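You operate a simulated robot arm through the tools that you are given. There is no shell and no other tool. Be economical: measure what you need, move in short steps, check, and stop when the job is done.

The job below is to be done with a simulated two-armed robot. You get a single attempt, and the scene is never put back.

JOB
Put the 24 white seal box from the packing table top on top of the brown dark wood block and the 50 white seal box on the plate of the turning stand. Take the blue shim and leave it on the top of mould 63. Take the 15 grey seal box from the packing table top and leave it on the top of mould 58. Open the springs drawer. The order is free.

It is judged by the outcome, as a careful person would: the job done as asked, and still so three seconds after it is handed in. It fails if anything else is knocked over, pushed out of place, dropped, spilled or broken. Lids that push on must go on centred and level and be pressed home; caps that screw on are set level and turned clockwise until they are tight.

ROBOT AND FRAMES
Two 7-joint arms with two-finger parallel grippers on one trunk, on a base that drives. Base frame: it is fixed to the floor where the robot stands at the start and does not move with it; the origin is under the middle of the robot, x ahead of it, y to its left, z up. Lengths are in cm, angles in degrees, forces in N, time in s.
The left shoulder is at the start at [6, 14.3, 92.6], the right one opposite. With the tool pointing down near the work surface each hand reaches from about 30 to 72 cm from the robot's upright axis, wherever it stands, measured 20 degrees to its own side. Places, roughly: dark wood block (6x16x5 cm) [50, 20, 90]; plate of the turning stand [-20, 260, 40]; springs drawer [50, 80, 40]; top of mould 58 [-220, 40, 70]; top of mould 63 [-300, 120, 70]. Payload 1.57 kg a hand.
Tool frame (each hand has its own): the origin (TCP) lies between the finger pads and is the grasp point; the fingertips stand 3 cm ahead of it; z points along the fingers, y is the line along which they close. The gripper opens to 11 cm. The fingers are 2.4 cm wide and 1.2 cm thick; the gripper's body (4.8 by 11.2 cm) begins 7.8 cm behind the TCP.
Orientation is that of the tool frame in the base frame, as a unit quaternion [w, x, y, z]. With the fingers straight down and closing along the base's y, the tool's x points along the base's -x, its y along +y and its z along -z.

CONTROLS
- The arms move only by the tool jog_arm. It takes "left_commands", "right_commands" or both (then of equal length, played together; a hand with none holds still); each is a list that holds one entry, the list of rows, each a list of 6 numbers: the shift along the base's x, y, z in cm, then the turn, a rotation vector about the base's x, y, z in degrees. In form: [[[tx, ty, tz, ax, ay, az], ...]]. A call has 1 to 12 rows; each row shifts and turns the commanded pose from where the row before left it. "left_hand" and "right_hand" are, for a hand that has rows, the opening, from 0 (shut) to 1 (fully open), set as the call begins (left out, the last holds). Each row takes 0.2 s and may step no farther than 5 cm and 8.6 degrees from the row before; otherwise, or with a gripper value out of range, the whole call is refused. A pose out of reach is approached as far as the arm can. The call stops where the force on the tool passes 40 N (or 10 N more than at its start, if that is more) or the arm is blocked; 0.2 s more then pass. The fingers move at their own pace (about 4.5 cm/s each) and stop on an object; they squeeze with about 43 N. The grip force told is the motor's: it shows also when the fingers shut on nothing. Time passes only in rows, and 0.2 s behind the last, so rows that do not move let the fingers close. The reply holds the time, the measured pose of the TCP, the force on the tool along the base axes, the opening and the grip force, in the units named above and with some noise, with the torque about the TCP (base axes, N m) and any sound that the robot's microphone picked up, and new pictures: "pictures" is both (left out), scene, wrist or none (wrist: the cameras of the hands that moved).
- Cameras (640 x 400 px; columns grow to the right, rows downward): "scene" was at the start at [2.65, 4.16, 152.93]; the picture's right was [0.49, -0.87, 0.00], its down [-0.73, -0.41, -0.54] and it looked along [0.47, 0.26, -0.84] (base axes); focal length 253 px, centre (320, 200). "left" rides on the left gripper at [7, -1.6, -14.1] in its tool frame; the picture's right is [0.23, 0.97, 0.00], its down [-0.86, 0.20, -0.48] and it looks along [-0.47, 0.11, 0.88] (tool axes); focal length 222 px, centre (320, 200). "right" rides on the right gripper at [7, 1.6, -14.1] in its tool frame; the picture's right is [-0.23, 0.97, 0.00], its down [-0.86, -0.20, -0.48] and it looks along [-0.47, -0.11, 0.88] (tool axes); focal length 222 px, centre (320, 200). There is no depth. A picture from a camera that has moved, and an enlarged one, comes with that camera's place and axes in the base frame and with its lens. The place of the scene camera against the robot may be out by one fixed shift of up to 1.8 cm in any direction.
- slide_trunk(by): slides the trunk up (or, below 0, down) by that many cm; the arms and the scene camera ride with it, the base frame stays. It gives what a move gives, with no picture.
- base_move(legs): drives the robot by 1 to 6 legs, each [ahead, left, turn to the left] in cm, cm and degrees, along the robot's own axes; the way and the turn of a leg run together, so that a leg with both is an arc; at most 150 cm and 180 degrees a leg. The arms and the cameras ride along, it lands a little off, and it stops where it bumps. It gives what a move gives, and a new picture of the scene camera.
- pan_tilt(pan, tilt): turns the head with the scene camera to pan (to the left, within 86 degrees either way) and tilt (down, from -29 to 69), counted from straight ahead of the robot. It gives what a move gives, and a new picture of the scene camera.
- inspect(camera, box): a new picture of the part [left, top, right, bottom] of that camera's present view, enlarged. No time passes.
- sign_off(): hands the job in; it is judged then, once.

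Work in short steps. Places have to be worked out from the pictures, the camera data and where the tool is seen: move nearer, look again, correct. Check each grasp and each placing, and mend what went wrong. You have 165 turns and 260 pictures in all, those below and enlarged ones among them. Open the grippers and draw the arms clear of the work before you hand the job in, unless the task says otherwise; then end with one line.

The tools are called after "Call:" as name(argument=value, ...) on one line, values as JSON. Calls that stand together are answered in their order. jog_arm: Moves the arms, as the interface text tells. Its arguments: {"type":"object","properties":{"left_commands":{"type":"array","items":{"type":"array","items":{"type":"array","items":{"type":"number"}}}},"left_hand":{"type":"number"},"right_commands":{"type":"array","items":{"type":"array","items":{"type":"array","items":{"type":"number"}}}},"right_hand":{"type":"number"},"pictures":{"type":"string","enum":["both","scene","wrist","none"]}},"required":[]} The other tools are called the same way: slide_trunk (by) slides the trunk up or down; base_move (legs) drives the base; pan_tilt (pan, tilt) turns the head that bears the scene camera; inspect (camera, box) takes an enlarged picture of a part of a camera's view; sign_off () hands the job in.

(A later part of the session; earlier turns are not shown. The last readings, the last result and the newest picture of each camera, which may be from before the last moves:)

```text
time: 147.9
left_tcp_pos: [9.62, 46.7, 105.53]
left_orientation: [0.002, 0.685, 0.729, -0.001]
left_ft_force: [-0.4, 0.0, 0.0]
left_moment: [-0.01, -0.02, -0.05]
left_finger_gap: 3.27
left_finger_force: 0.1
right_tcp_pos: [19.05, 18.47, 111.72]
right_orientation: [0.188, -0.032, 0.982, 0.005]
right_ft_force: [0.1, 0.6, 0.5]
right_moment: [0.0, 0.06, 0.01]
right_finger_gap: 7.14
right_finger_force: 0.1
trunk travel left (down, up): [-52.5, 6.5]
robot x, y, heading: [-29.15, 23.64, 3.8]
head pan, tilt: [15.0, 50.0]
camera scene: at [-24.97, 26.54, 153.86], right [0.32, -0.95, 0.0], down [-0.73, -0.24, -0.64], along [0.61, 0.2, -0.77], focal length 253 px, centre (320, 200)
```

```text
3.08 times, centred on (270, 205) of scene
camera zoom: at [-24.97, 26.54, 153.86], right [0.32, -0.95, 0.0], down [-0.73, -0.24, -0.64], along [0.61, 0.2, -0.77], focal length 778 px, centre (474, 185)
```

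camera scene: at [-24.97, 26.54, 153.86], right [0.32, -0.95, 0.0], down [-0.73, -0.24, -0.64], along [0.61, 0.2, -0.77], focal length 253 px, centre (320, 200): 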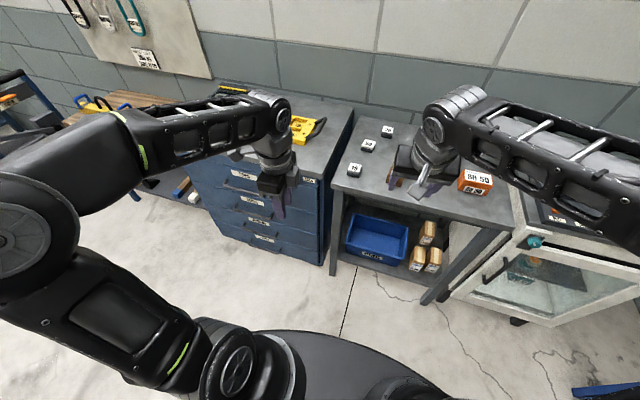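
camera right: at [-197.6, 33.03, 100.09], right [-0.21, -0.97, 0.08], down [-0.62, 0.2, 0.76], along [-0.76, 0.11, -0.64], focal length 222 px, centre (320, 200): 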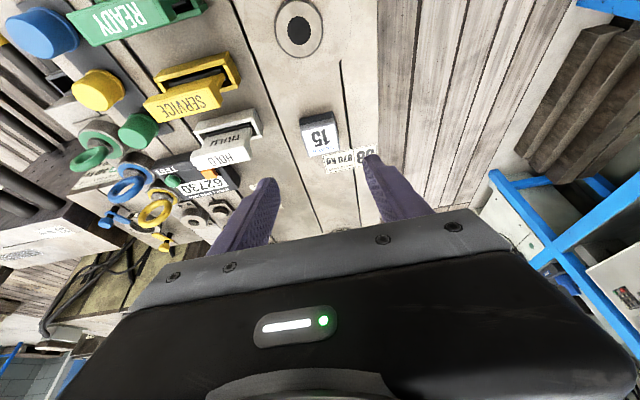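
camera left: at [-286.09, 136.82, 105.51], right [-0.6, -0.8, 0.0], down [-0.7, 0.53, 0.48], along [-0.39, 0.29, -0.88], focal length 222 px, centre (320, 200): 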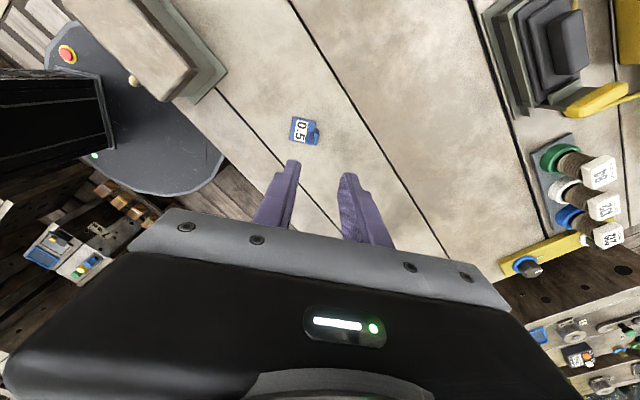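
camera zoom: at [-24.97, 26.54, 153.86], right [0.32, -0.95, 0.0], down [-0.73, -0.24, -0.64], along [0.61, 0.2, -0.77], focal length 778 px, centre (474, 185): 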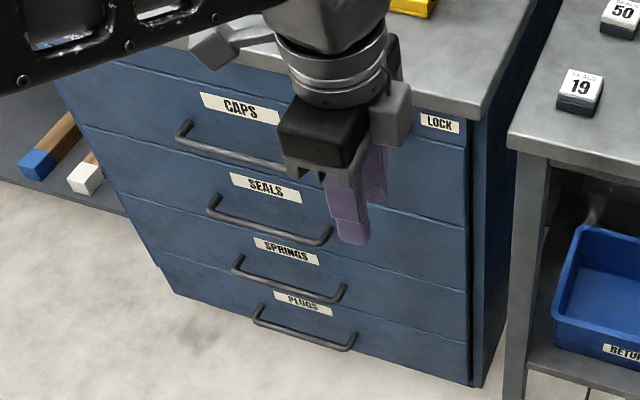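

SPRINGS is the third drawer; handle near [34,79,40]. There is a LOCK label too, so I'll pull the right hand back, strafe left and look at the cabinet front.

Call:
jog_arm(right_commands=[[[-4, 0, 0, 0, 0, 0], [-4, -1, 0, 0, 0, 0], [-4, -2, 0, 0, 0, 0], [-2, -2, 0, 0, 0, 0]]], pictures="none")

Call:
base_move(legs=[[-10, 0, -3.7], [0, 33, 0]])

Call:
pan_tilt(pan=0, tilt=50)

```text
time: 148.9
left_tcp_pos: [9.6, 46.74, 105.45]
left_orientation: [0.003, 0.685, 0.729, 0.0]
left_ft_force: [-0.4, -0.5, 0.2]
left_moment: [0.0, -0.01, -0.01]
left_finger_gap: 3.3
left_finger_force: 0.2
right_tcp_pos: [5.08, 13.86, 111.74]
right_orientation: [0.188, -0.032, 0.982, 0.004]
right_ft_force: [0.0, 0.0, -0.1]
right_moment: [0.01, -0.03, 0.01]
right_finger_gap: 7.19
right_finger_force: 0.1
trunk travel left (down, up): [-52.5, 6.5]
robot x, y, heading: [-29.45, 23.61, 3.6]
head pan, tilt: [15.0, 50.0]
```

```text
time: 151.8
left_tcp_pos: [1.47, 76.93, 105.5]
left_orientation: [0.001, 0.711, 0.703, -0.001]
left_ft_force: [0.0, 1.0, -0.3]
left_moment: [-0.02, -0.01, -0.01]
left_finger_gap: 3.3
left_finger_force: 0.1
right_tcp_pos: [-5.44, 44.42, 111.84]
right_orientation: [0.188, 0.002, 0.982, -0.002]
right_ft_force: [-0.2, 0.5, -0.6]
right_moment: [-0.01, -0.02, 0.0]
right_finger_gap: 7.14
right_finger_force: 0.2
trunk travel left (down, up): [-52.5, 6.5]
robot x, y, heading: [-38.28, 56.63, -0.6]
head pan, tilt: [15.0, 50.0]
camera scene: at [-34.59, 59.24, 153.86], right [0.25, -0.97, 0.0], down [-0.74, -0.19, -0.64], along [0.62, 0.16, -0.77], focal length 253 px, centre (320, 200)
```

scene: 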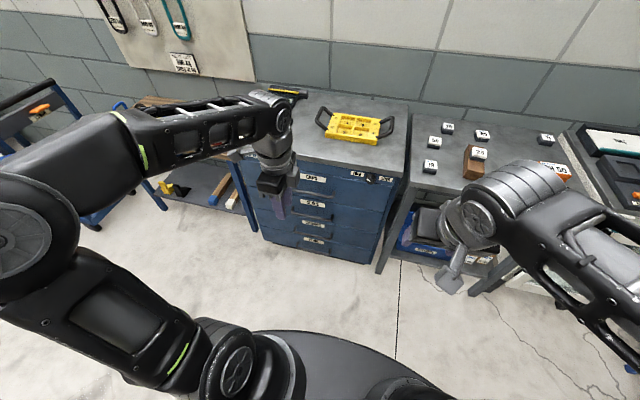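

```text
time: 152.6
left_tcp_pos: [1.54, 76.96, 105.38]
left_orientation: [0.002, 0.71, 0.704, -0.001]
left_ft_force: [-0.3, 0.1, -1.2]
left_moment: [0.03, -0.04, -0.04]
left_finger_gap: 3.31
left_finger_force: 0.0
right_tcp_pos: [-5.26, 44.45, 111.83]
right_orientation: [0.188, 0.003, 0.982, -0.002]
right_ft_force: [0.7, 0.5, -0.4]
right_moment: [-0.03, -0.02, 0.01]
right_finger_gap: 7.13
right_finger_force: 0.1
trunk travel left (down, up): [-52.5, 6.5]
robot x, y, heading: [-38.77, 56.45, -0.5]
head pan, tilt: [0.0, 50.0]
camera scene: at [-34.34, 57.15, 153.86], right [-0.01, -1.0, 0.0], down [-0.77, 0.0, -0.64], along [0.64, 0.0, -0.77], focal length 253 px, centre (320, 200)
```

scene: 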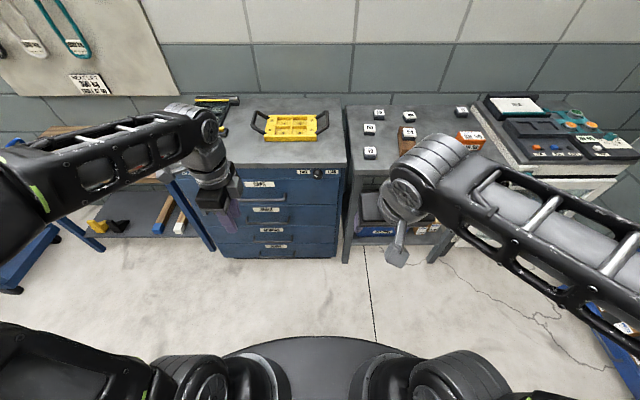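

Call:
inspect(camera="scene", box=[220, 155, 350, 265])

Call:
inspect(camera="scene", box=[285, 155, 350, 195])

```text
3.64 times, centred on (285, 210) of scene
camera zoom: at [-34.34, 57.15, 153.86], right [-0.01, -1.0, 0.0], down [-0.77, 0.0, -0.64], along [0.64, 0.0, -0.77], focal length 919 px, centre (447, 164)
```

zoom: 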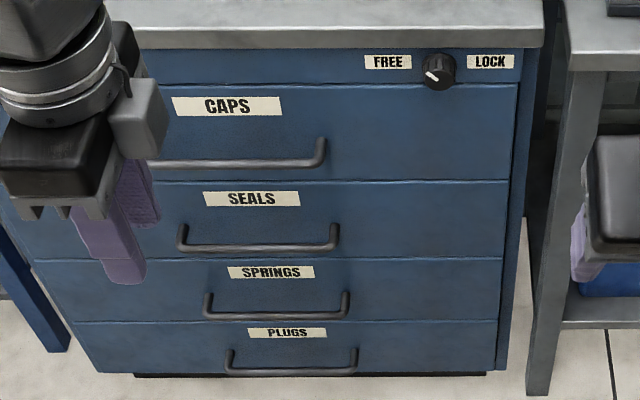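

```text
9.85 times, centred on (318, 175) of scene
camera zoom: at [-34.34, 57.15, 153.86], right [-0.01, -1.0, 0.0], down [-0.77, 0.0, -0.64], along [0.64, 0.0, -0.77], focal length 2488 px, centre (345, 446)
```

zoom: 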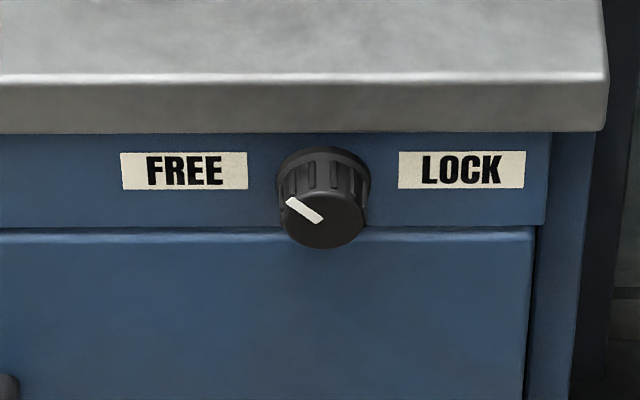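

The lock knob points to FREE. Springs bar ≈ [37,82.5,33]. Pitch the left hand forward 90° so the fingers close vertically around the bar.

Call:
jog_arm(left_commands=[[[1.5, 0, 0, 0, -8.2, 0], [1.5, 0, 0, 0, -8.2, 0], [1.5, 0, 0, 0, -8.2, 0], [1.5, 0, 0, 0, -8.2, 0], [1.5, 0, 0, 0, -8.2, 0], [1.5, 0, 0, 0, -8.2, 0], [1.5, 0, 0, 0, -8.2, 0], [1.5, 0, 0, 0, -8.2, 0], [1.5, 0, 0, 0, -8.2, 0], [1.5, 0, 0, 0, -8.2, 0], [1.5, 0, 0, 0, -8, 0], [0, 0, 0, 0, 0, 0]]], left_hand=0.5, pictures="both")

```text
time: 155.2
left_tcp_pos: [15.91, 80.02, 113.62]
left_orientation: [0.464, 0.513, 0.527, 0.494]
left_ft_force: [-0.2, -0.3, -0.3]
left_moment: [0.01, 0.03, 0.04]
left_finger_gap: 5.51
left_finger_force: 0.1
left hand out of reach, approached as far as the arm can: row 8, 9, 10, 11
right_tcp_pos: [-5.29, 43.99, 111.71]
right_orientation: [0.188, 0.002, 0.982, 0.0]
right_ft_force: [0.5, -0.9, 0.9]
right_moment: [0.02, 0.02, 0.01]
right_finger_gap: 7.15
right_finger_force: 0.0
trunk travel left (down, up): [-52.5, 6.5]
robot x, y, heading: [-38.46, 56.51, -0.4]
head pan, tilt: [0.0, 50.0]
camera scene: at [-34.29, 56.85, 153.86], right [-0.01, -1.0, 0.0], down [-0.77, 0.01, -0.64], along [0.64, 0.0, -0.77], focal length 253 px, centre (320, 200)
camera left: at [1.39, 86.57, 113.15], right [0.07, 0.21, 0.97], down [-0.42, -0.88, 0.22], along [0.9, -0.43, 0.03], focal length 222 px, centre (320, 200)
```

scene: 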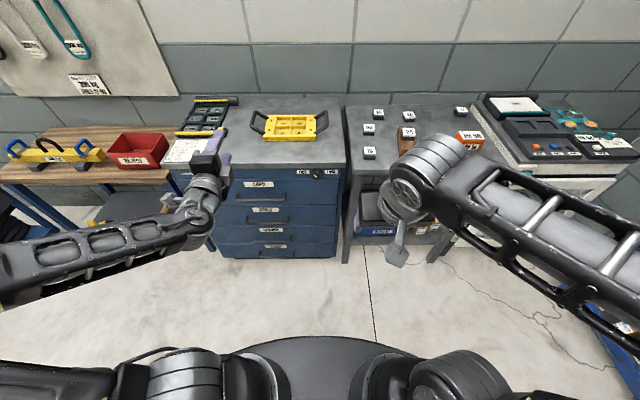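
left: 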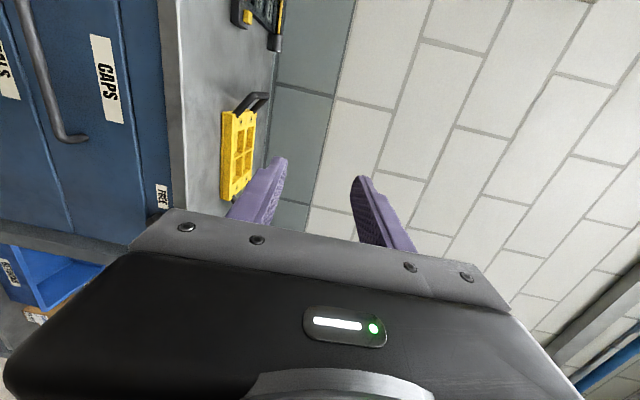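

Nearly there; the height limited it. Lower the hand to shoulder level and finish the rotation.

Call:
jog_arm(left_commands=[[[1, 0, -4.5, 0, 0, 0], [1, 0, -4.5, -0.3, -1.5, -0.8], [1, 0, -4.5, -0.3, -1.6, -0.8], [0, 0, -4.5, -0.3, -1.6, -0.9], [0, 0, -4.5, 0, 0, 0], [0, 0, 0, 0, 0, 0]]], pictures="none")

Call:
slide_trunk(by=-51)

```text
time: 156.6
left_tcp_pos: [15.42, 85.21, 109.83]
left_orientation: [0.498, 0.508, 0.503, 0.492]
left_ft_force: [-0.5, 0.4, -1.1]
left_moment: [0.02, 0.02, -0.01]
left_finger_gap: 5.48
left_finger_force: 0.0
left hand out of reach, approached as far as the arm can: row 1, 2, 3, 4, 5
right_tcp_pos: [-5.4, 44.25, 111.81]
right_orientation: [0.188, 0.002, 0.982, -0.001]
right_ft_force: [-0.2, -1.2, 0.1]
right_moment: [0.02, 0.01, 0.04]
right_finger_gap: 7.15
right_finger_force: 0.0
trunk travel left (down, up): [-52.5, 6.5]
robot x, y, heading: [-38.62, 56.17, -0.6]
head pan, tilt: [0.0, 50.0]
```

```text
refused: -51 is not a number from -40 to 40
```

The downward motion was limited, probably because the wrist is too near the shoulder. Back the base up 15 and try extending forward while lowering.

Call:
base_move(legs=[[-15, 0, 0]])

Call:
jog_arm(left_commands=[[[4, 0, 0, 0, 0, 0], [4, 0, 0, 0, 0, 0], [0, 0, -4, 0, 0, 0], [0, 0, -4, 0, 0, 0], [0, 0, -4, 0, 0, 0], [0, 0, 0, 0, 0, 0]]], pictures="scene")

```text
time: 158.0
left_tcp_pos: [0.12, 85.31, 109.8]
left_orientation: [0.497, 0.507, 0.504, 0.492]
left_ft_force: [0.0, 0.1, -0.3]
left_moment: [0.0, -0.01, 0.0]
left_finger_gap: 5.5
left_finger_force: 0.0
right_tcp_pos: [-20.69, 44.43, 111.93]
right_orientation: [0.188, 0.002, 0.982, -0.002]
right_ft_force: [0.1, -0.1, 0.2]
right_moment: [-0.01, -0.01, 0.0]
right_finger_gap: 7.14
right_finger_force: 0.0
trunk travel left (down, up): [-52.5, 6.5]
robot x, y, heading: [-54.07, 56.18, -0.0]
head pan, tilt: [0.0, 50.0]
camera scene: at [-49.68, 57.25, 153.87], right [-0.01, -1.0, 0.0], down [-0.77, 0.0, -0.64], along [0.64, 0.0, -0.77], focal length 253 px, centre (320, 200)
```

scene: 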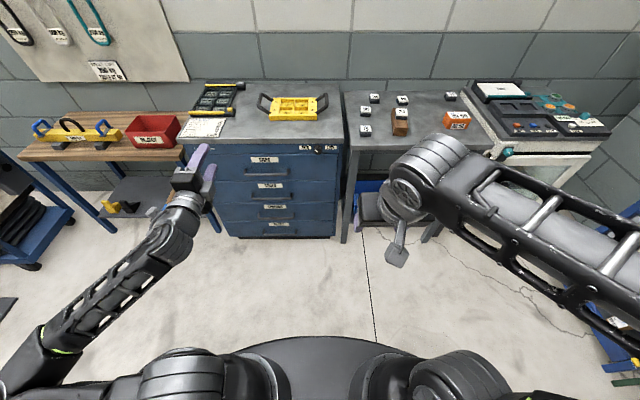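

```text
time: 159.4
left_tcp_pos: [7.55, 89.91, 107.23]
left_orientation: [0.495, 0.515, 0.506, 0.483]
left_ft_force: [0.1, -0.4, 0.2]
left_moment: [0.0, 0.02, -0.02]
left_finger_gap: 5.53
left_finger_force: 0.1
left hand out of reach, approached as far as the arm can: row 2, 3, 4, 5
right_tcp_pos: [-20.56, 44.48, 111.83]
right_orientation: [0.188, 0.002, 0.982, -0.001]
right_ft_force: [-0.2, 0.5, 0.8]
right_moment: [0.04, 0.01, 0.01]
right_finger_gap: 7.16
right_finger_force: 0.0
trunk travel left (down, up): [-52.5, 6.5]
robot x, y, heading: [-53.93, 56.57, -0.4]
head pan, tilt: [0.0, 50.0]
camera scene: at [-49.53, 57.24, 153.86], right [-0.01, -1.0, 0.0], down [-0.77, 0.01, -0.64], along [0.64, 0.0, -0.77], focal length 253 px, centre (320, 200)
```

scene: 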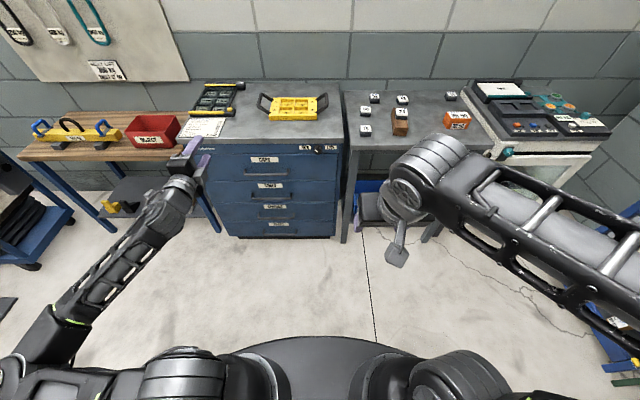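

A wrist limit binds in the fully horizontal pose. I'll use a ~50° forward tilt instead (reachable earlier): pitch back 40° and test lowering.

Call:
jog_arm(left_commands=[[[0, -1, 0, 0, 8, 0], [0, -2, 0, 0, 8, 0], [0, -2, -2, 0, 8, 0], [0, -2, -2, 0, 8, 0], [0, -1, -3, 0, 8, 0], [0, 0, -4, 0, 0, 0], [0, 0, -4, 0, 0, 0], [0, 0, 0, 0, 0, 0]]], pictures="scene")

```text
time: 161.2
left_tcp_pos: [7.59, 81.88, 92.29]
left_orientation: [0.295, 0.644, 0.643, 0.29]
left_ft_force: [0.4, 0.4, 0.1]
left_moment: [0.0, 0.0, 0.0]
left_finger_gap: 5.48
left_finger_force: 0.0
right_tcp_pos: [-20.57, 44.41, 111.8]
right_orientation: [0.188, 0.003, 0.982, -0.002]
right_ft_force: [-0.6, -0.3, 0.4]
right_moment: [-0.02, -0.05, -0.04]
right_finger_gap: 7.15
right_finger_force: 0.0
trunk travel left (down, up): [-52.5, 6.5]
robot x, y, heading: [-54.21, 56.68, -0.5]
head pan, tilt: [0.0, 50.0]
camera scene: at [-49.55, 57.22, 153.87], right [-0.01, -1.0, 0.0], down [-0.77, 0.01, -0.64], along [0.64, 0.0, -0.77], focal length 253 px, centre (320, 200)
```

scene: 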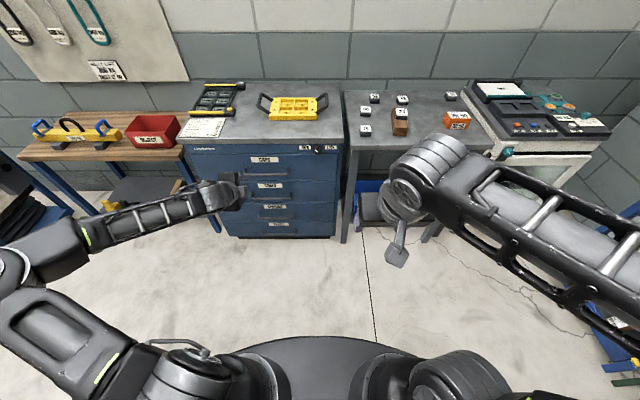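

Works at ~49° tilt. Lower the trunk by 50 cm in two moves and look.

Call:
slide_trunk(by=-30)

Call:
slide_trunk(by=-20)

Call:
jog_arm(left_commands=[[[0, 0, -2, 0, 0, 0], [0, 0, -2, 0, 0, 0], [0, 0, 0, 0, 0, 0]]], pictures="both")

```text
time: 164.2
left_tcp_pos: [7.64, 81.96, 62.38]
left_orientation: [0.296, 0.645, 0.643, 0.289]
left_ft_force: [-0.2, 0.5, 1.7]
left_moment: [-0.02, 0.03, 0.04]
left_finger_gap: 5.47
left_finger_force: 0.0
right_tcp_pos: [-20.54, 44.57, 81.88]
right_orientation: [0.188, 0.002, 0.982, -0.002]
right_ft_force: [0.0, 0.8, 0.5]
right_moment: [0.0, 0.0, 0.01]
right_finger_gap: 7.16
right_finger_force: 0.1
trunk travel left (down, up): [-22.5, 36.5]
robot x, y, heading: [-53.73, 56.83, -0.6]
head pan, tilt: [0.0, 50.0]
```

```text
time: 166.4
left_tcp_pos: [7.65, 81.98, 42.4]
left_orientation: [0.295, 0.645, 0.643, 0.289]
left_ft_force: [-0.3, -0.7, -0.3]
left_moment: [0.02, 0.02, -0.01]
left_finger_gap: 5.5
left_finger_force: 0.0
right_tcp_pos: [-20.59, 44.5, 61.88]
right_orientation: [0.188, 0.002, 0.982, -0.002]
right_ft_force: [0.0, -0.4, -0.6]
right_moment: [-0.01, 0.02, 0.01]
right_finger_gap: 7.16
right_finger_force: 0.1
trunk travel left (down, up): [-2.5, 56.5]
robot x, y, heading: [-53.9, 56.33, -0.5]
head pan, tilt: [0.0, 50.0]
```

```text
time: 167.2
left_tcp_pos: [7.53, 81.94, 38.44]
left_orientation: [0.296, 0.644, 0.644, 0.289]
left_ft_force: [-0.4, 0.4, -0.2]
left_moment: [-0.03, 0.01, -0.01]
left_finger_gap: 5.5
left_finger_force: 0.0
right_tcp_pos: [-20.55, 44.56, 61.85]
right_orientation: [0.188, 0.002, 0.982, -0.002]
right_ft_force: [-0.3, -0.9, 0.6]
right_moment: [0.01, 0.0, 0.0]
right_finger_gap: 7.14
right_finger_force: 0.0
trunk travel left (down, up): [-2.5, 56.5]
robot x, y, heading: [-53.71, 56.35, -0.6]
head pan, tilt: [0.0, 50.0]
camera scene: at [-49.53, 57.25, 103.86], right [-0.01, -1.0, 0.0], down [-0.77, 0.0, -0.64], along [0.64, 0.0, -0.77], focal length 253 px, centre (320, 200)
camera left: at [-4.13, 89.09, 46.34], right [0.64, 0.23, 0.73], down [-0.23, -0.85, 0.47], along [0.73, -0.47, -0.49], focal length 222 px, centre (320, 200)
```

scene: 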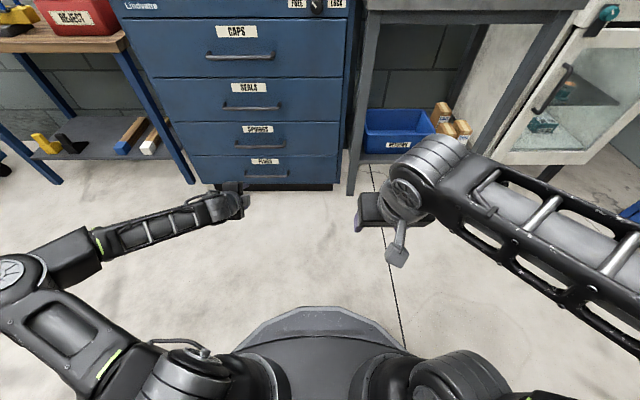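
left: 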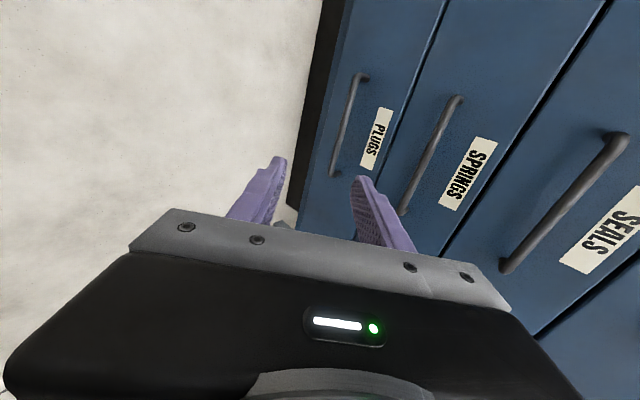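

Triangulated springs bar ≈ [33.7,82,38.6]. Raise the hand to the approach line, narrow the opening, and drive 19 cm ahead.

Call:
jog_arm(left_commands=[[[0, 0, 3, 0, 0, 0], [0, 0, 3.2, 0, 0, 0], [0, 0, 0, 0, 0, 0]]], left_hand=0.35, pictures="none")

Call:
base_move(legs=[[18, 0, 0]])

Call:
inspect(camera="left", box=[160, 60, 560, 310])

```text
time: 168.0
left_tcp_pos: [7.45, 82.08, 44.57]
left_orientation: [0.295, 0.645, 0.643, 0.289]
left_ft_force: [0.6, 0.2, -0.1]
left_moment: [0.03, 0.01, -0.01]
left_finger_gap: 3.85
left_finger_force: 0.1
right_tcp_pos: [-20.5, 44.43, 61.84]
right_orientation: [0.188, 0.002, 0.982, -0.002]
right_ft_force: [-0.3, 1.0, 0.1]
right_moment: [0.0, 0.0, -0.02]
right_finger_gap: 7.14
right_finger_force: 0.1
trunk travel left (down, up): [-2.5, 56.5]
robot x, y, heading: [-54.02, 56.47, -0.3]
head pan, tilt: [0.0, 50.0]
```

```text
time: 169.5
left_tcp_pos: [25.54, 82.28, 44.64]
left_orientation: [0.295, 0.643, 0.645, 0.29]
left_ft_force: [0.0, -0.4, -1.0]
left_moment: [0.0, 0.0, -0.01]
left_finger_gap: 3.85
left_finger_force: 0.1
right_tcp_pos: [-2.31, 44.44, 61.92]
right_orientation: [0.188, 0.0, 0.982, -0.002]
right_ft_force: [-0.2, 0.6, 0.2]
right_moment: [-0.05, 0.04, -0.01]
right_finger_gap: 7.16
right_finger_force: 0.0
trunk travel left (down, up): [-2.5, 56.5]
robot x, y, heading: [-35.22, 56.08, -0.0]
head pan, tilt: [0.0, 50.0]
camera scene: at [-31.36, 57.18, 103.86], right [0.0, -1.0, 0.0], down [-0.77, 0.0, -0.64], along [0.64, 0.0, -0.77], focal length 253 px, centre (320, 200)
```

scene: 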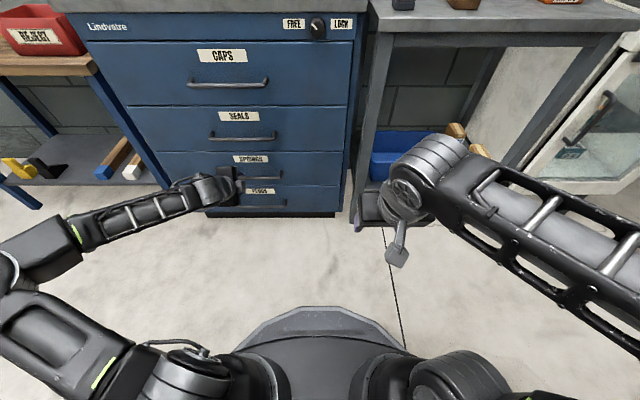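

```text
1.60 times, centred on (360, 185) of left
camera zoom: at [13.9, 89.29, 52.53], right [0.64, 0.23, 0.73], down [-0.23, -0.85, 0.47], along [0.73, -0.47, -0.49], focal length 355 px, centre (256, 224)
```

zoom: 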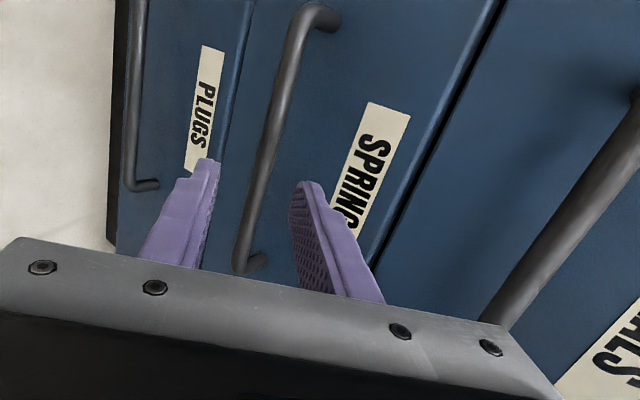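

The bar runs between the fingers along the approach line. Advance along the tool axis in small steps.

Call:
jog_arm(left_commands=[[[1.8, 0, -1.2, 0, 0, 0], [1.8, 0, -1.4, 0, 0, 0], [1.8, 0, -1.4, 0, 0, 0], [0, 0, 0, 0, 0, 0]]], pictures="wrist")

Call:
inspect(camera="left", box=[160, 60, 560, 310])

```text
time: 170.5
left_tcp_pos: [31.0, 82.34, 40.45]
left_orientation: [0.295, 0.643, 0.645, 0.289]
left_ft_force: [-0.2, 0.2, -0.5]
left_moment: [-0.02, -0.02, 0.01]
left_finger_gap: 3.87
left_finger_force: 0.1
right_tcp_pos: [-2.35, 44.55, 61.84]
right_orientation: [0.188, 0.001, 0.982, -0.001]
right_ft_force: [0.7, -0.2, -0.5]
right_moment: [0.02, 0.05, 0.01]
right_finger_gap: 7.17
right_finger_force: 0.1
trunk travel left (down, up): [-2.5, 56.5]
robot x, y, heading: [-35.78, 56.27, -0.3]
head pan, tilt: [0.0, 50.0]
camera left: at [19.32, 89.32, 48.49], right [0.64, 0.23, 0.73], down [-0.23, -0.85, 0.47], along [0.73, -0.47, -0.49], focal length 222 px, centre (320, 200)
```

left: 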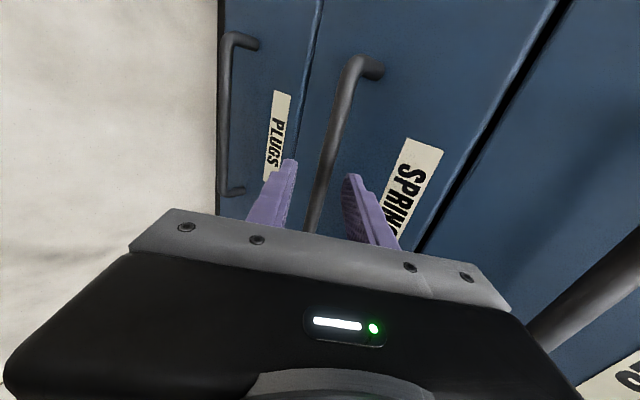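

```text
1.60 times, centred on (360, 185) of left
camera zoom: at [19.32, 89.32, 48.49], right [0.64, 0.23, 0.73], down [-0.23, -0.85, 0.47], along [0.73, -0.47, -0.49], focal length 355 px, centre (256, 224)
```

zoom: 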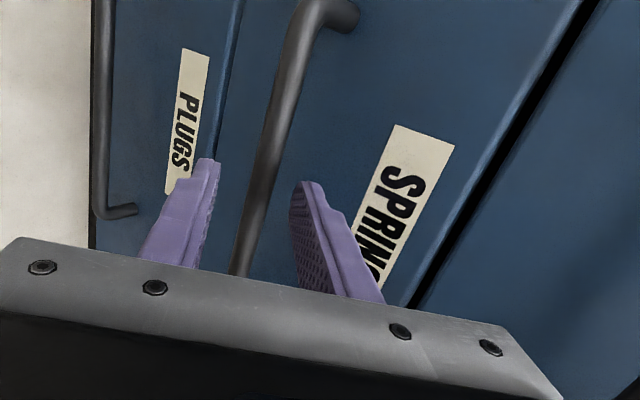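

Fingertips are at the bar; advance 1.9 cm more along the axis, then close.

Call:
jog_arm(left_commands=[[[0.75, 0, -0.6, 0, 0, 0], [0.75, 0, -0.6, 0, 0, 0], [0, 0, 0, 0, 0, 0]]], pictures="none")

Call:
jog_arm(left_commands=[[[0, 0, 0, 0, 0, 0], [0, 0, 0, 0, 0, 0], [0, 0, 0, 0, 0, 0], [0, 0, 0, 0, 0, 0]]], left_hand=0, pictures="wrist")

```text
time: 171.3
left_tcp_pos: [32.49, 82.25, 39.32]
left_orientation: [0.294, 0.643, 0.645, 0.289]
left_ft_force: [0.9, 0.9, 0.1]
left_moment: [-0.01, 0.01, 0.03]
left_finger_gap: 3.85
left_finger_force: 0.1
right_tcp_pos: [-2.39, 44.54, 61.84]
right_orientation: [0.188, 0.0, 0.982, -0.002]
right_ft_force: [0.9, -0.4, -0.5]
right_moment: [0.03, 0.02, 0.0]
right_finger_gap: 7.15
right_finger_force: 0.1
trunk travel left (down, up): [-2.5, 56.5]
robot x, y, heading: [-35.64, 56.56, -0.1]
head pan, tilt: [0.0, 50.0]
```

```text
time: 172.3
left_tcp_pos: [32.6, 82.22, 39.65]
left_orientation: [0.296, 0.643, 0.644, 0.291]
left_ft_force: [5.8, 3.0, 16.8]
left_moment: [-0.06, -0.41, -0.14]
left_finger_gap: 1.4
left_finger_force: 30.5
right_tcp_pos: [-2.33, 44.54, 61.83]
right_orientation: [0.19, 0.001, 0.982, -0.001]
right_ft_force: [0.9, -0.4, 0.3]
right_moment: [0.0, 0.0, -0.03]
right_finger_gap: 7.17
right_finger_force: 0.0
trunk travel left (down, up): [-2.5, 56.5]
robot x, y, heading: [-36.02, 55.95, -0.1]
head pan, tilt: [0.0, 50.0]
camera left: at [20.78, 89.34, 47.52], right [0.64, 0.23, 0.73], down [-0.23, -0.85, 0.47], along [0.73, -0.47, -0.49], focal length 222 px, centre (320, 200)
```

left: 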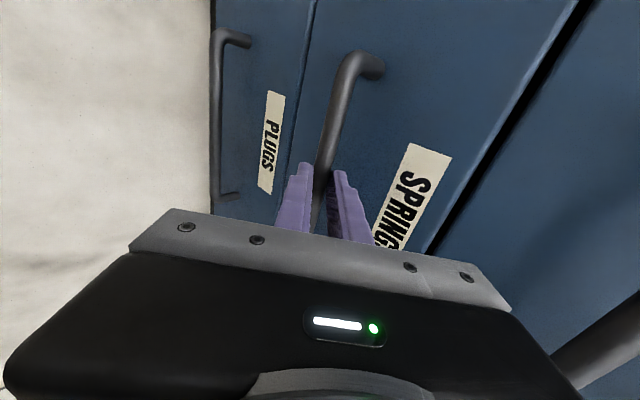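

Bar gripped (gap 1.4). Test-pull with the arm a few cm.

Call:
jog_arm(left_commands=[[[-1, 0, 0.2, 0, 0, 0], [-1, 0, 0, 0, 0, 0], [-2, 0, 0, 0, 0, 0], [0, 0, 0, 0, 0, 0]]], pictures="wrist")

```text
time: 173.3
left_tcp_pos: [28.32, 82.26, 39.64]
left_orientation: [0.294, 0.643, 0.645, 0.29]
left_ft_force: [-1.8, 3.6, 10.8]
left_moment: [-0.15, -0.2, -0.34]
left_finger_gap: 1.36
left_finger_force: 29.8
right_tcp_pos: [-2.41, 44.52, 61.81]
right_orientation: [0.189, 0.0, 0.982, -0.003]
right_ft_force: [1.2, 0.0, 0.6]
right_moment: [0.02, 0.0, 0.04]
right_finger_gap: 7.15
right_finger_force: 0.2
trunk travel left (down, up): [-2.5, 56.5]
robot x, y, heading: [-35.69, 56.15, -0.1]
head pan, tilt: [0.0, 50.0]
camera left: at [16.69, 89.34, 47.57], right [0.64, 0.23, 0.73], down [-0.23, -0.85, 0.47], along [0.73, -0.47, -0.49], focal length 222 px, centre (320, 200)
```

left: 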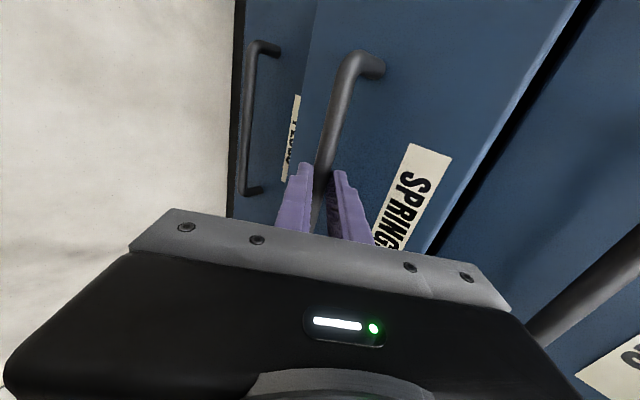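

The drawer is sliding freely. Continue pulling with the arm (force-limited).

Call:
jog_arm(left_commands=[[[-3, 0, 0, 0, 0, 0], [-3, 0, 0, 0, 0, 0], [-3, 0, 0, 0, 0, 0], [-3, 0, 0, 0, 0, 0], [-3, 0, 0, 0, 0, 0], [-3, 0, 0, 0, 0, 0], [0, 0, 0, 0, 0, 0]]], pictures="both")

```text
time: 174.9
left_tcp_pos: [13.32, 82.22, 39.66]
left_orientation: [0.295, 0.644, 0.644, 0.288]
left_ft_force: [-0.8, -6.3, 1.4]
left_moment: [0.42, 0.01, 0.46]
left_finger_gap: 1.37
left_finger_force: 30.4
left hand out of reach, approached as far as the arm can: row 6
right_tcp_pos: [-2.47, 44.5, 61.85]
right_orientation: [0.188, 0.001, 0.982, -0.002]
right_ft_force: [0.4, 0.3, -0.1]
right_moment: [0.03, 0.04, -0.07]
right_finger_gap: 7.13
right_finger_force: 0.0
trunk travel left (down, up): [-2.5, 56.5]
robot x, y, heading: [-35.48, 56.67, -0.1]
head pan, tilt: [0.0, 50.0]
camera scene: at [-31.38, 57.14, 103.86], right [0.0, -1.0, 0.0], down [-0.77, 0.0, -0.64], along [0.64, 0.0, -0.77], focal length 253 px, centre (320, 200)
camera left: at [1.63, 89.39, 47.58], right [0.64, 0.23, 0.73], down [-0.23, -0.85, 0.47], along [0.73, -0.47, -0.49], focal length 222 px, centre (320, 200)
```

scene: 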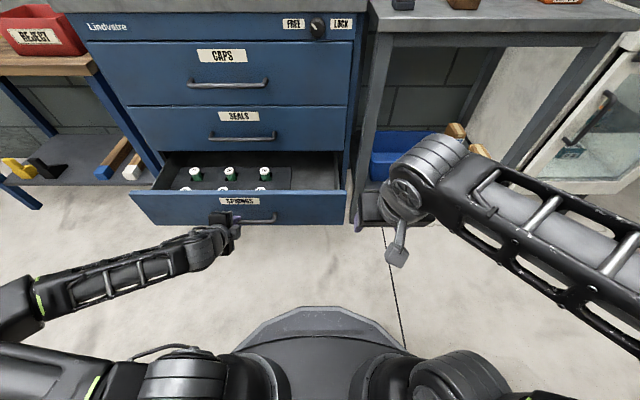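
left: 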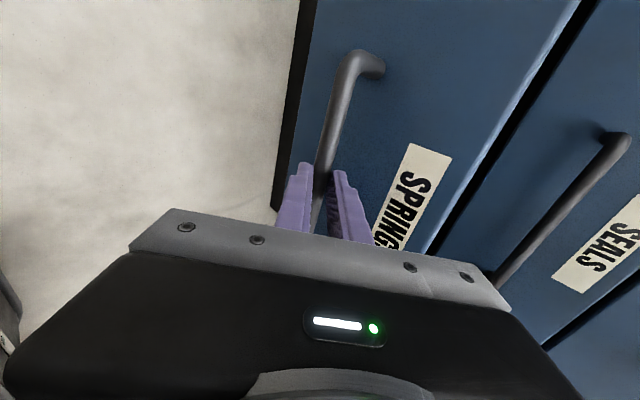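

Open ~19 cm. Pull further with the base, 8 cm.

Call:
base_move(legs=[[-8, 0, 0]])

```text
time: 175.9
left_tcp_pos: [5.49, 82.3, 39.63]
left_orientation: [0.295, 0.644, 0.644, 0.289]
left_ft_force: [2.3, -10.5, -0.1]
left_moment: [-0.19, 0.02, -0.28]
left_finger_gap: 1.38
left_finger_force: 30.1
right_tcp_pos: [-10.39, 44.56, 61.76]
right_orientation: [0.188, 0.0, 0.982, -0.002]
right_ft_force: [-0.4, -0.8, 0.5]
right_moment: [-0.01, 0.03, 0.01]
right_finger_gap: 7.16
right_finger_force: 0.1
trunk travel left (down, up): [-2.5, 56.5]
robot x, y, heading: [-43.64, 56.34, -0.6]
head pan, tilt: [0.0, 50.0]
camera scene: at [-39.29, 57.17, 103.86], right [0.0, -1.0, 0.0], down [-0.77, 0.0, -0.64], along [0.64, 0.0, -0.77], focal length 253 px, centre (320, 200)
```

scene: 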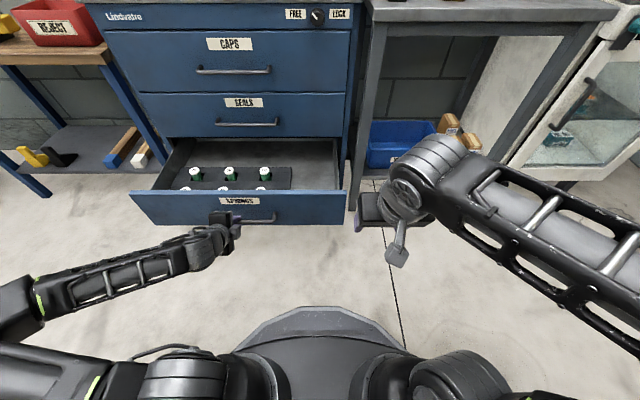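

27 cm open, still free. One more 4 cm pull.

Call:
base_move(legs=[[-4, 0, 0]])

```text
time: 176.8
left_tcp_pos: [1.54, 82.23, 39.54]
left_orientation: [0.296, 0.644, 0.643, 0.289]
left_ft_force: [1.1, 0.2, 0.3]
left_moment: [0.1, 0.01, 0.06]
left_finger_gap: 1.41
left_finger_force: 30.2
right_tcp_pos: [-14.33, 44.5, 61.82]
right_orientation: [0.189, 0.0, 0.982, -0.002]
right_ft_force: [0.7, -0.8, 0.5]
right_moment: [-0.02, 0.0, 0.01]
right_finger_gap: 7.14
right_finger_force: 0.1
trunk travel left (down, up): [-2.5, 56.5]
robot x, y, heading: [-47.24, 56.72, -0.3]
head pan, tilt: [0.0, 50.0]
camera scene: at [-43.2, 57.2, 103.86], right [0.0, -1.0, 0.0], down [-0.77, 0.0, -0.64], along [0.64, 0.0, -0.77], focal length 253 px, centre (320, 200)
```

scene: 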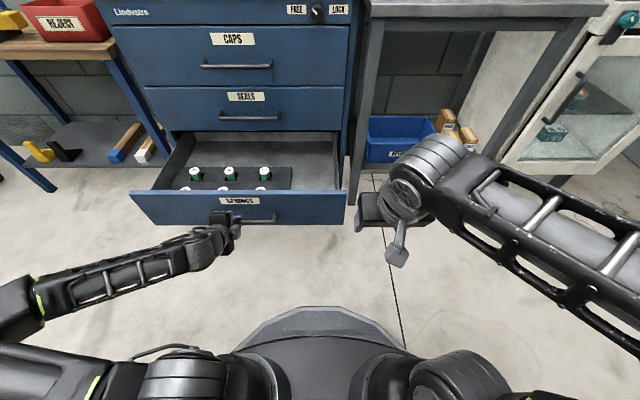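

Still free; pull another 5 cm and watch for the end stop.

Call:
base_move(legs=[[-5, 0, 0]])

```text
time: 177.7
left_tcp_pos: [-0.76, 82.5, 40.04]
left_orientation: [0.3, 0.643, 0.64, 0.293]
left_ft_force: [0.4, 0.3, 0.0]
left_moment: [0.02, 0.0, -0.03]
left_finger_gap: 0.0
left_finger_force: 21.6
right_tcp_pos: [-17.14, 44.52, 61.83]
right_orientation: [0.188, 0.0, 0.982, -0.002]
right_ft_force: [0.5, 0.4, -1.0]
right_moment: [-0.01, -0.01, 0.01]
right_finger_gap: 7.15
right_finger_force: 0.0
trunk travel left (down, up): [-2.5, 56.5]
robot x, y, heading: [-50.31, 56.58, -0.5]
head pan, tilt: [0.0, 50.0]
stopped in leg 1: the force on the tool passed its limit (the readings are from after the stop); the commanded pose is now the measured one
camera scene: at [-46.07, 57.2, 103.86], right [-0.01, -1.0, 0.0], down [-0.77, 0.0, -0.64], along [0.64, 0.0, -0.77], focal length 253 px, centre (320, 200)
```

scene: 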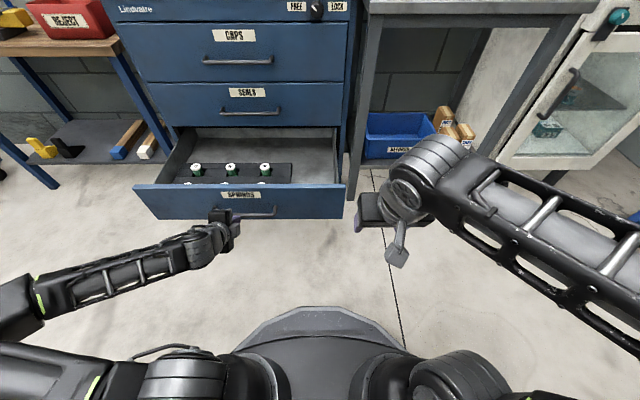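

End stop reached; the fingers slipped off and the drawer is fully open. Back away 12 cm and check.

Call:
base_move(legs=[[-15, 0, 0]])

Call:
slide_trunk(by=40)

Call:
slide_trunk(by=10)

Call:
pan_tilt(pan=10, tilt=50)

```text
time: 179.1
left_tcp_pos: [-15.64, 82.36, 40.01]
left_orientation: [0.301, 0.644, 0.64, 0.293]
left_ft_force: [-0.3, 0.9, 0.4]
left_moment: [0.0, 0.01, 0.0]
left_finger_gap: 0.0
left_finger_force: 21.1
right_tcp_pos: [-32.09, 44.43, 61.81]
right_orientation: [0.188, 0.002, 0.982, -0.002]
right_ft_force: [0.5, 0.2, -0.3]
right_moment: [0.0, -0.03, -0.01]
right_finger_gap: 7.12
right_finger_force: 0.1
trunk travel left (down, up): [-2.5, 56.5]
robot x, y, heading: [-65.58, 56.74, -0.4]
head pan, tilt: [0.0, 50.0]
camera scene: at [-61.03, 57.3, 103.86], right [-0.01, -1.0, 0.0], down [-0.77, 0.01, -0.64], along [0.64, -0.01, -0.77], focal length 253 px, centre (320, 200)
```

scene: 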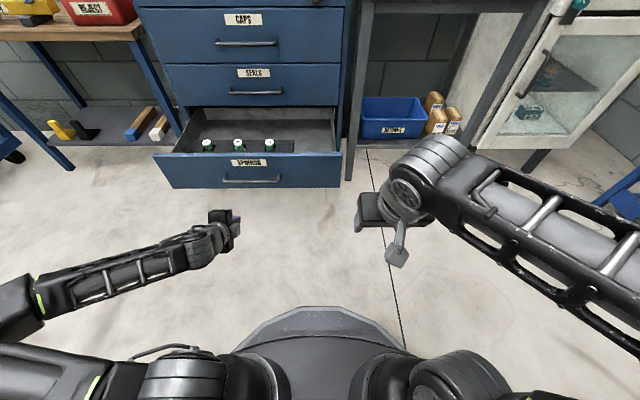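

```text
time: 182.9
left_tcp_pos: [-15.53, 82.33, 80.03]
left_orientation: [0.301, 0.643, 0.64, 0.294]
left_ft_force: [-0.1, -0.1, -0.9]
left_moment: [0.01, -0.02, -0.02]
left_finger_gap: 0.01
left_finger_force: 21.4
right_tcp_pos: [-32.15, 44.48, 101.77]
right_orientation: [0.188, 0.002, 0.982, -0.002]
right_ft_force: [1.0, -0.6, -0.1]
right_moment: [-0.04, 0.0, 0.0]
right_finger_gap: 7.13
right_finger_force: 0.1
trunk travel left (down, up): [-42.5, 16.5]
robot x, y, heading: [-65.5, 56.55, -0.7]
head pan, tilt: [0.0, 50.0]
```

```text
time: 184.2
left_tcp_pos: [-15.58, 82.34, 90.0]
left_orientation: [0.3, 0.643, 0.64, 0.293]
left_ft_force: [0.6, -0.1, -0.1]
left_moment: [-0.01, 0.01, 0.01]
left_finger_gap: 0.01
left_finger_force: 21.4
right_tcp_pos: [-31.99, 44.41, 111.77]
right_orientation: [0.188, 0.002, 0.982, -0.002]
right_ft_force: [-0.3, -0.1, -0.3]
right_moment: [-0.01, 0.02, -0.01]
right_finger_gap: 7.12
right_finger_force: 0.1
trunk travel left (down, up): [-52.5, 6.5]
robot x, y, heading: [-65.46, 56.6, -0.3]
head pan, tilt: [0.0, 50.0]
```

```text
time: 184.9
left_tcp_pos: [-15.68, 82.34, 90.03]
left_orientation: [0.301, 0.643, 0.64, 0.294]
left_ft_force: [0.6, -0.6, 0.4]
left_moment: [0.03, -0.04, 0.0]
left_finger_gap: 0.01
left_finger_force: 21.9
right_tcp_pos: [-32.08, 44.53, 111.88]
right_orientation: [0.189, 0.002, 0.982, -0.002]
right_ft_force: [0.1, 1.3, -0.1]
right_moment: [0.0, 0.0, 0.03]
right_finger_gap: 7.14
right_finger_force: 0.0
trunk travel left (down, up): [-52.5, 6.5]
robot x, y, heading: [-65.19, 57.0, -0.4]
head pan, tilt: [10.0, 50.0]
camera scene: at [-61.14, 58.63, 153.86], right [0.16, -0.99, 0.0], down [-0.76, -0.13, -0.64], along [0.63, 0.11, -0.77], focal length 253 px, centre (320, 200)
```

scene: 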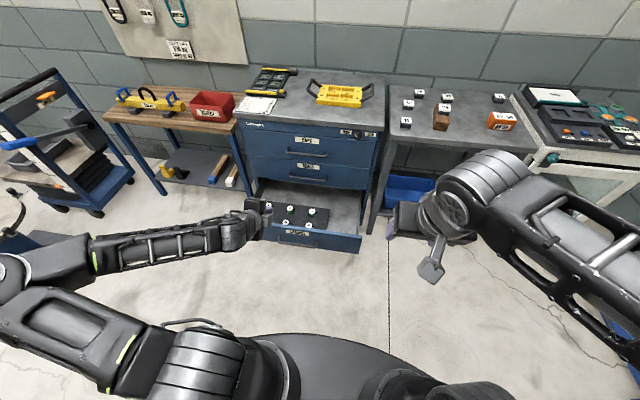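

Drawer is fully open, contents in place. Now pitch the left hand back to pointing down, and move the base in front of the table right of the drawer.

Call:
jog_arm(left_commands=[[[0, 0, 3, 0, 8.2, 0], [0, 0, 3, 0, 8.2, 0], [0, 0, 3, 0, 8.2, 0], [0, 0, 3, 0, 8.2, 0], [0, 0, 2, 0, 8.2, 0], [0, 0, 2, 0, 8.4, 0], [0, 0, 0, 0, 0, 0]]], left_hand=0.7, pictures="none")

Call:
base_move(legs=[[0, -43, 0], [55, 0, 0]])

Call:
pan_tilt(pan=20, tilt=55)

```text
time: 186.6
left_tcp_pos: [-16.43, 82.67, 105.41]
left_orientation: [0.008, 0.707, 0.708, -0.002]
left_ft_force: [-0.2, 0.0, -0.2]
left_moment: [-0.02, -0.02, -0.02]
left_finger_gap: 7.69
left_finger_force: 0.0
left hand out of reach, approached as far as the arm can: row 6
right_tcp_pos: [-32.03, 44.68, 111.78]
right_orientation: [0.188, 0.002, 0.982, -0.003]
right_ft_force: [-0.1, -0.6, -0.4]
right_moment: [-0.04, 0.02, -0.01]
right_finger_gap: 7.17
right_finger_force: 0.2
trunk travel left (down, up): [-52.5, 6.5]
robot x, y, heading: [-65.32, 57.0, -0.6]
head pan, tilt: [10.0, 50.0]
```

```text
time: 192.0
left_tcp_pos: [38.13, 38.2, 105.39]
left_orientation: [0.008, 0.708, 0.706, -0.001]
left_ft_force: [0.6, -0.2, -0.4]
left_moment: [-0.04, 0.01, 0.01]
left_finger_gap: 7.7
left_finger_force: 0.0
right_tcp_pos: [22.38, 0.12, 111.7]
right_orientation: [0.189, 0.003, 0.982, -0.002]
right_ft_force: [0.1, -0.5, -0.5]
right_moment: [-0.05, -0.02, -0.01]
right_finger_gap: 7.13
right_finger_force: 0.0
trunk travel left (down, up): [-52.5, 6.5]
robot x, y, heading: [-10.66, 11.89, -0.4]
head pan, tilt: [10.0, 50.0]
camera scene: at [-6.61, 14.28, 153.86], right [0.16, -0.99, 0.0], down [-0.76, -0.13, -0.64], along [0.63, 0.11, -0.77], focal length 253 px, centre (320, 200)
```

scene: 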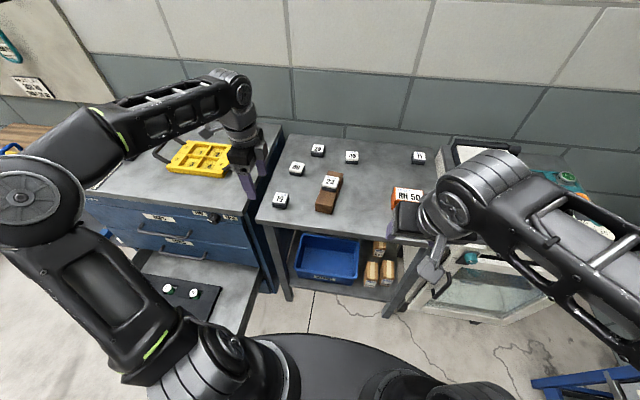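

```text
time: 192.7
left_tcp_pos: [38.0, 38.17, 105.35]
left_orientation: [0.008, 0.707, 0.707, -0.001]
left_ft_force: [0.6, -0.9, 0.1]
left_moment: [0.01, 0.04, 0.03]
left_finger_gap: 7.7
left_finger_force: 0.0
right_tcp_pos: [22.4, 0.11, 111.76]
right_orientation: [0.188, 0.003, 0.982, -0.002]
right_ft_force: [0.0, 0.6, 0.0]
right_moment: [0.07, -0.01, 0.01]
right_finger_gap: 7.14
right_finger_force: 0.0
trunk travel left (down, up): [-52.5, 6.5]
robot x, y, heading: [-10.66, 12.14, -0.6]
head pan, tilt: [20.0, 55.0]
camera scene: at [-7.48, 15.41, 153.21], right [0.33, -0.94, 0.0], down [-0.77, -0.27, -0.57], along [0.54, 0.19, -0.82], focal length 253 px, centre (320, 200)
```

scene: 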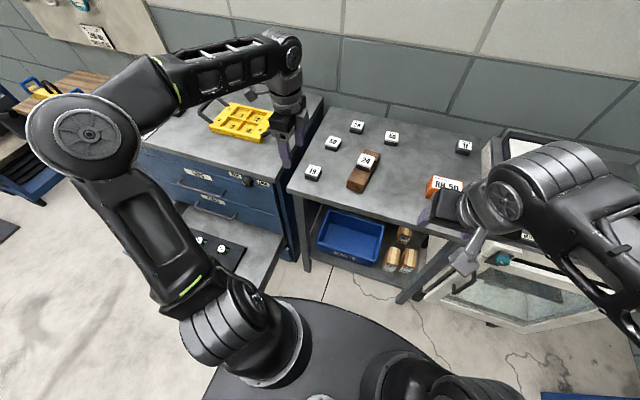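

50 is at about [61,34.5]. Drive 13 cm ahead, then view from the left wrist.

Call:
base_move(legs=[[13, 0, 0.5]])

Call:
jog_arm(left_commands=[[[2, -0.5, -2, 0, 0, 0], [2, -0.5, -3, 0, 0, 0], [0, 0, -3, 0, 0, 0], [0, 0, 0, 0, 0, 0]]], pictures="wrist")

```text
time: 194.0
left_tcp_pos: [50.76, 38.66, 105.38]
left_orientation: [0.007, 0.703, 0.711, -0.002]
left_ft_force: [1.2, -0.8, -0.5]
left_moment: [0.01, 0.07, 0.02]
left_finger_gap: 7.7
left_finger_force: 0.0
right_tcp_pos: [35.47, 0.39, 111.77]
right_orientation: [0.187, -0.003, 0.982, -0.001]
right_ft_force: [-0.1, -1.6, 0.8]
right_moment: [-0.02, 0.02, 0.0]
right_finger_gap: 7.16
right_finger_force: 0.0
trunk travel left (down, up): [-52.5, 6.5]
robot x, y, heading: [2.0, 12.09, -0.1]
head pan, tilt: [20.0, 55.0]
camera scene: at [5.62, 15.41, 153.21], right [0.34, -0.94, 0.0], down [-0.77, -0.28, -0.57], along [0.54, 0.2, -0.82], focal length 253 px, centre (320, 200)
```

scene: 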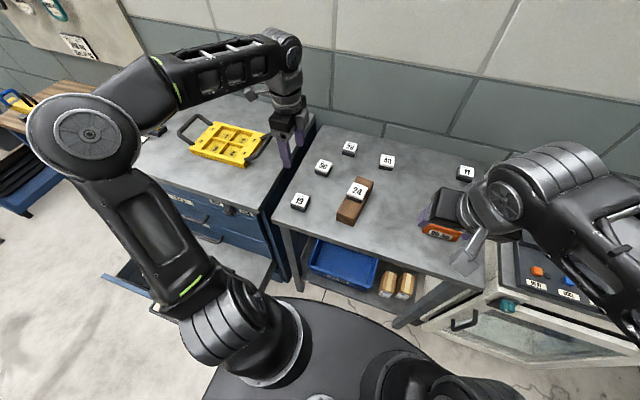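

```text
time: 195.0
left_tcp_pos: [53.37, 37.98, 96.99]
left_orientation: [0.008, 0.704, 0.71, -0.001]
left_ft_force: [0.1, 1.0, 0.0]
left_moment: [0.02, 0.0, 0.01]
left_finger_gap: 7.72
left_finger_force: 0.0
left hand out of reach, approached as far as the arm can: row 1, 2
right_tcp_pos: [35.35, 0.48, 111.85]
right_orientation: [0.189, -0.002, 0.982, -0.002]
right_ft_force: [-1.0, 0.3, 0.1]
right_moment: [0.01, 0.01, 0.01]
right_finger_gap: 7.13
right_finger_force: 0.0
trunk travel left (down, up): [-52.5, 6.5]
robot x, y, heading: [2.04, 12.32, 0.5]
head pan, tilt: [20.0, 55.0]
camera left: at [51.6, 45.12, 110.89], right [0.97, 0.24, 0.01], down [0.2, -0.85, 0.49], along [0.12, -0.48, -0.87], focal length 222 px, centre (320, 200)
```

left: 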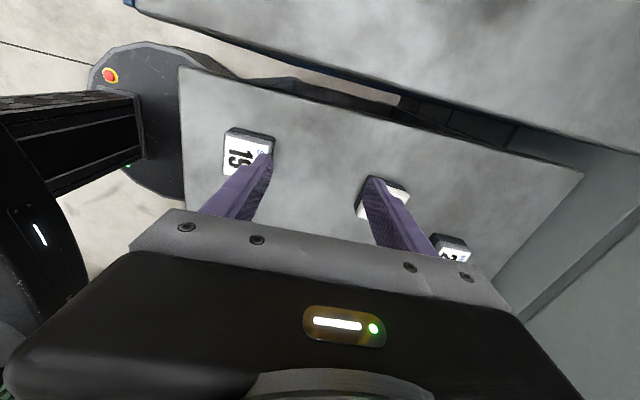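

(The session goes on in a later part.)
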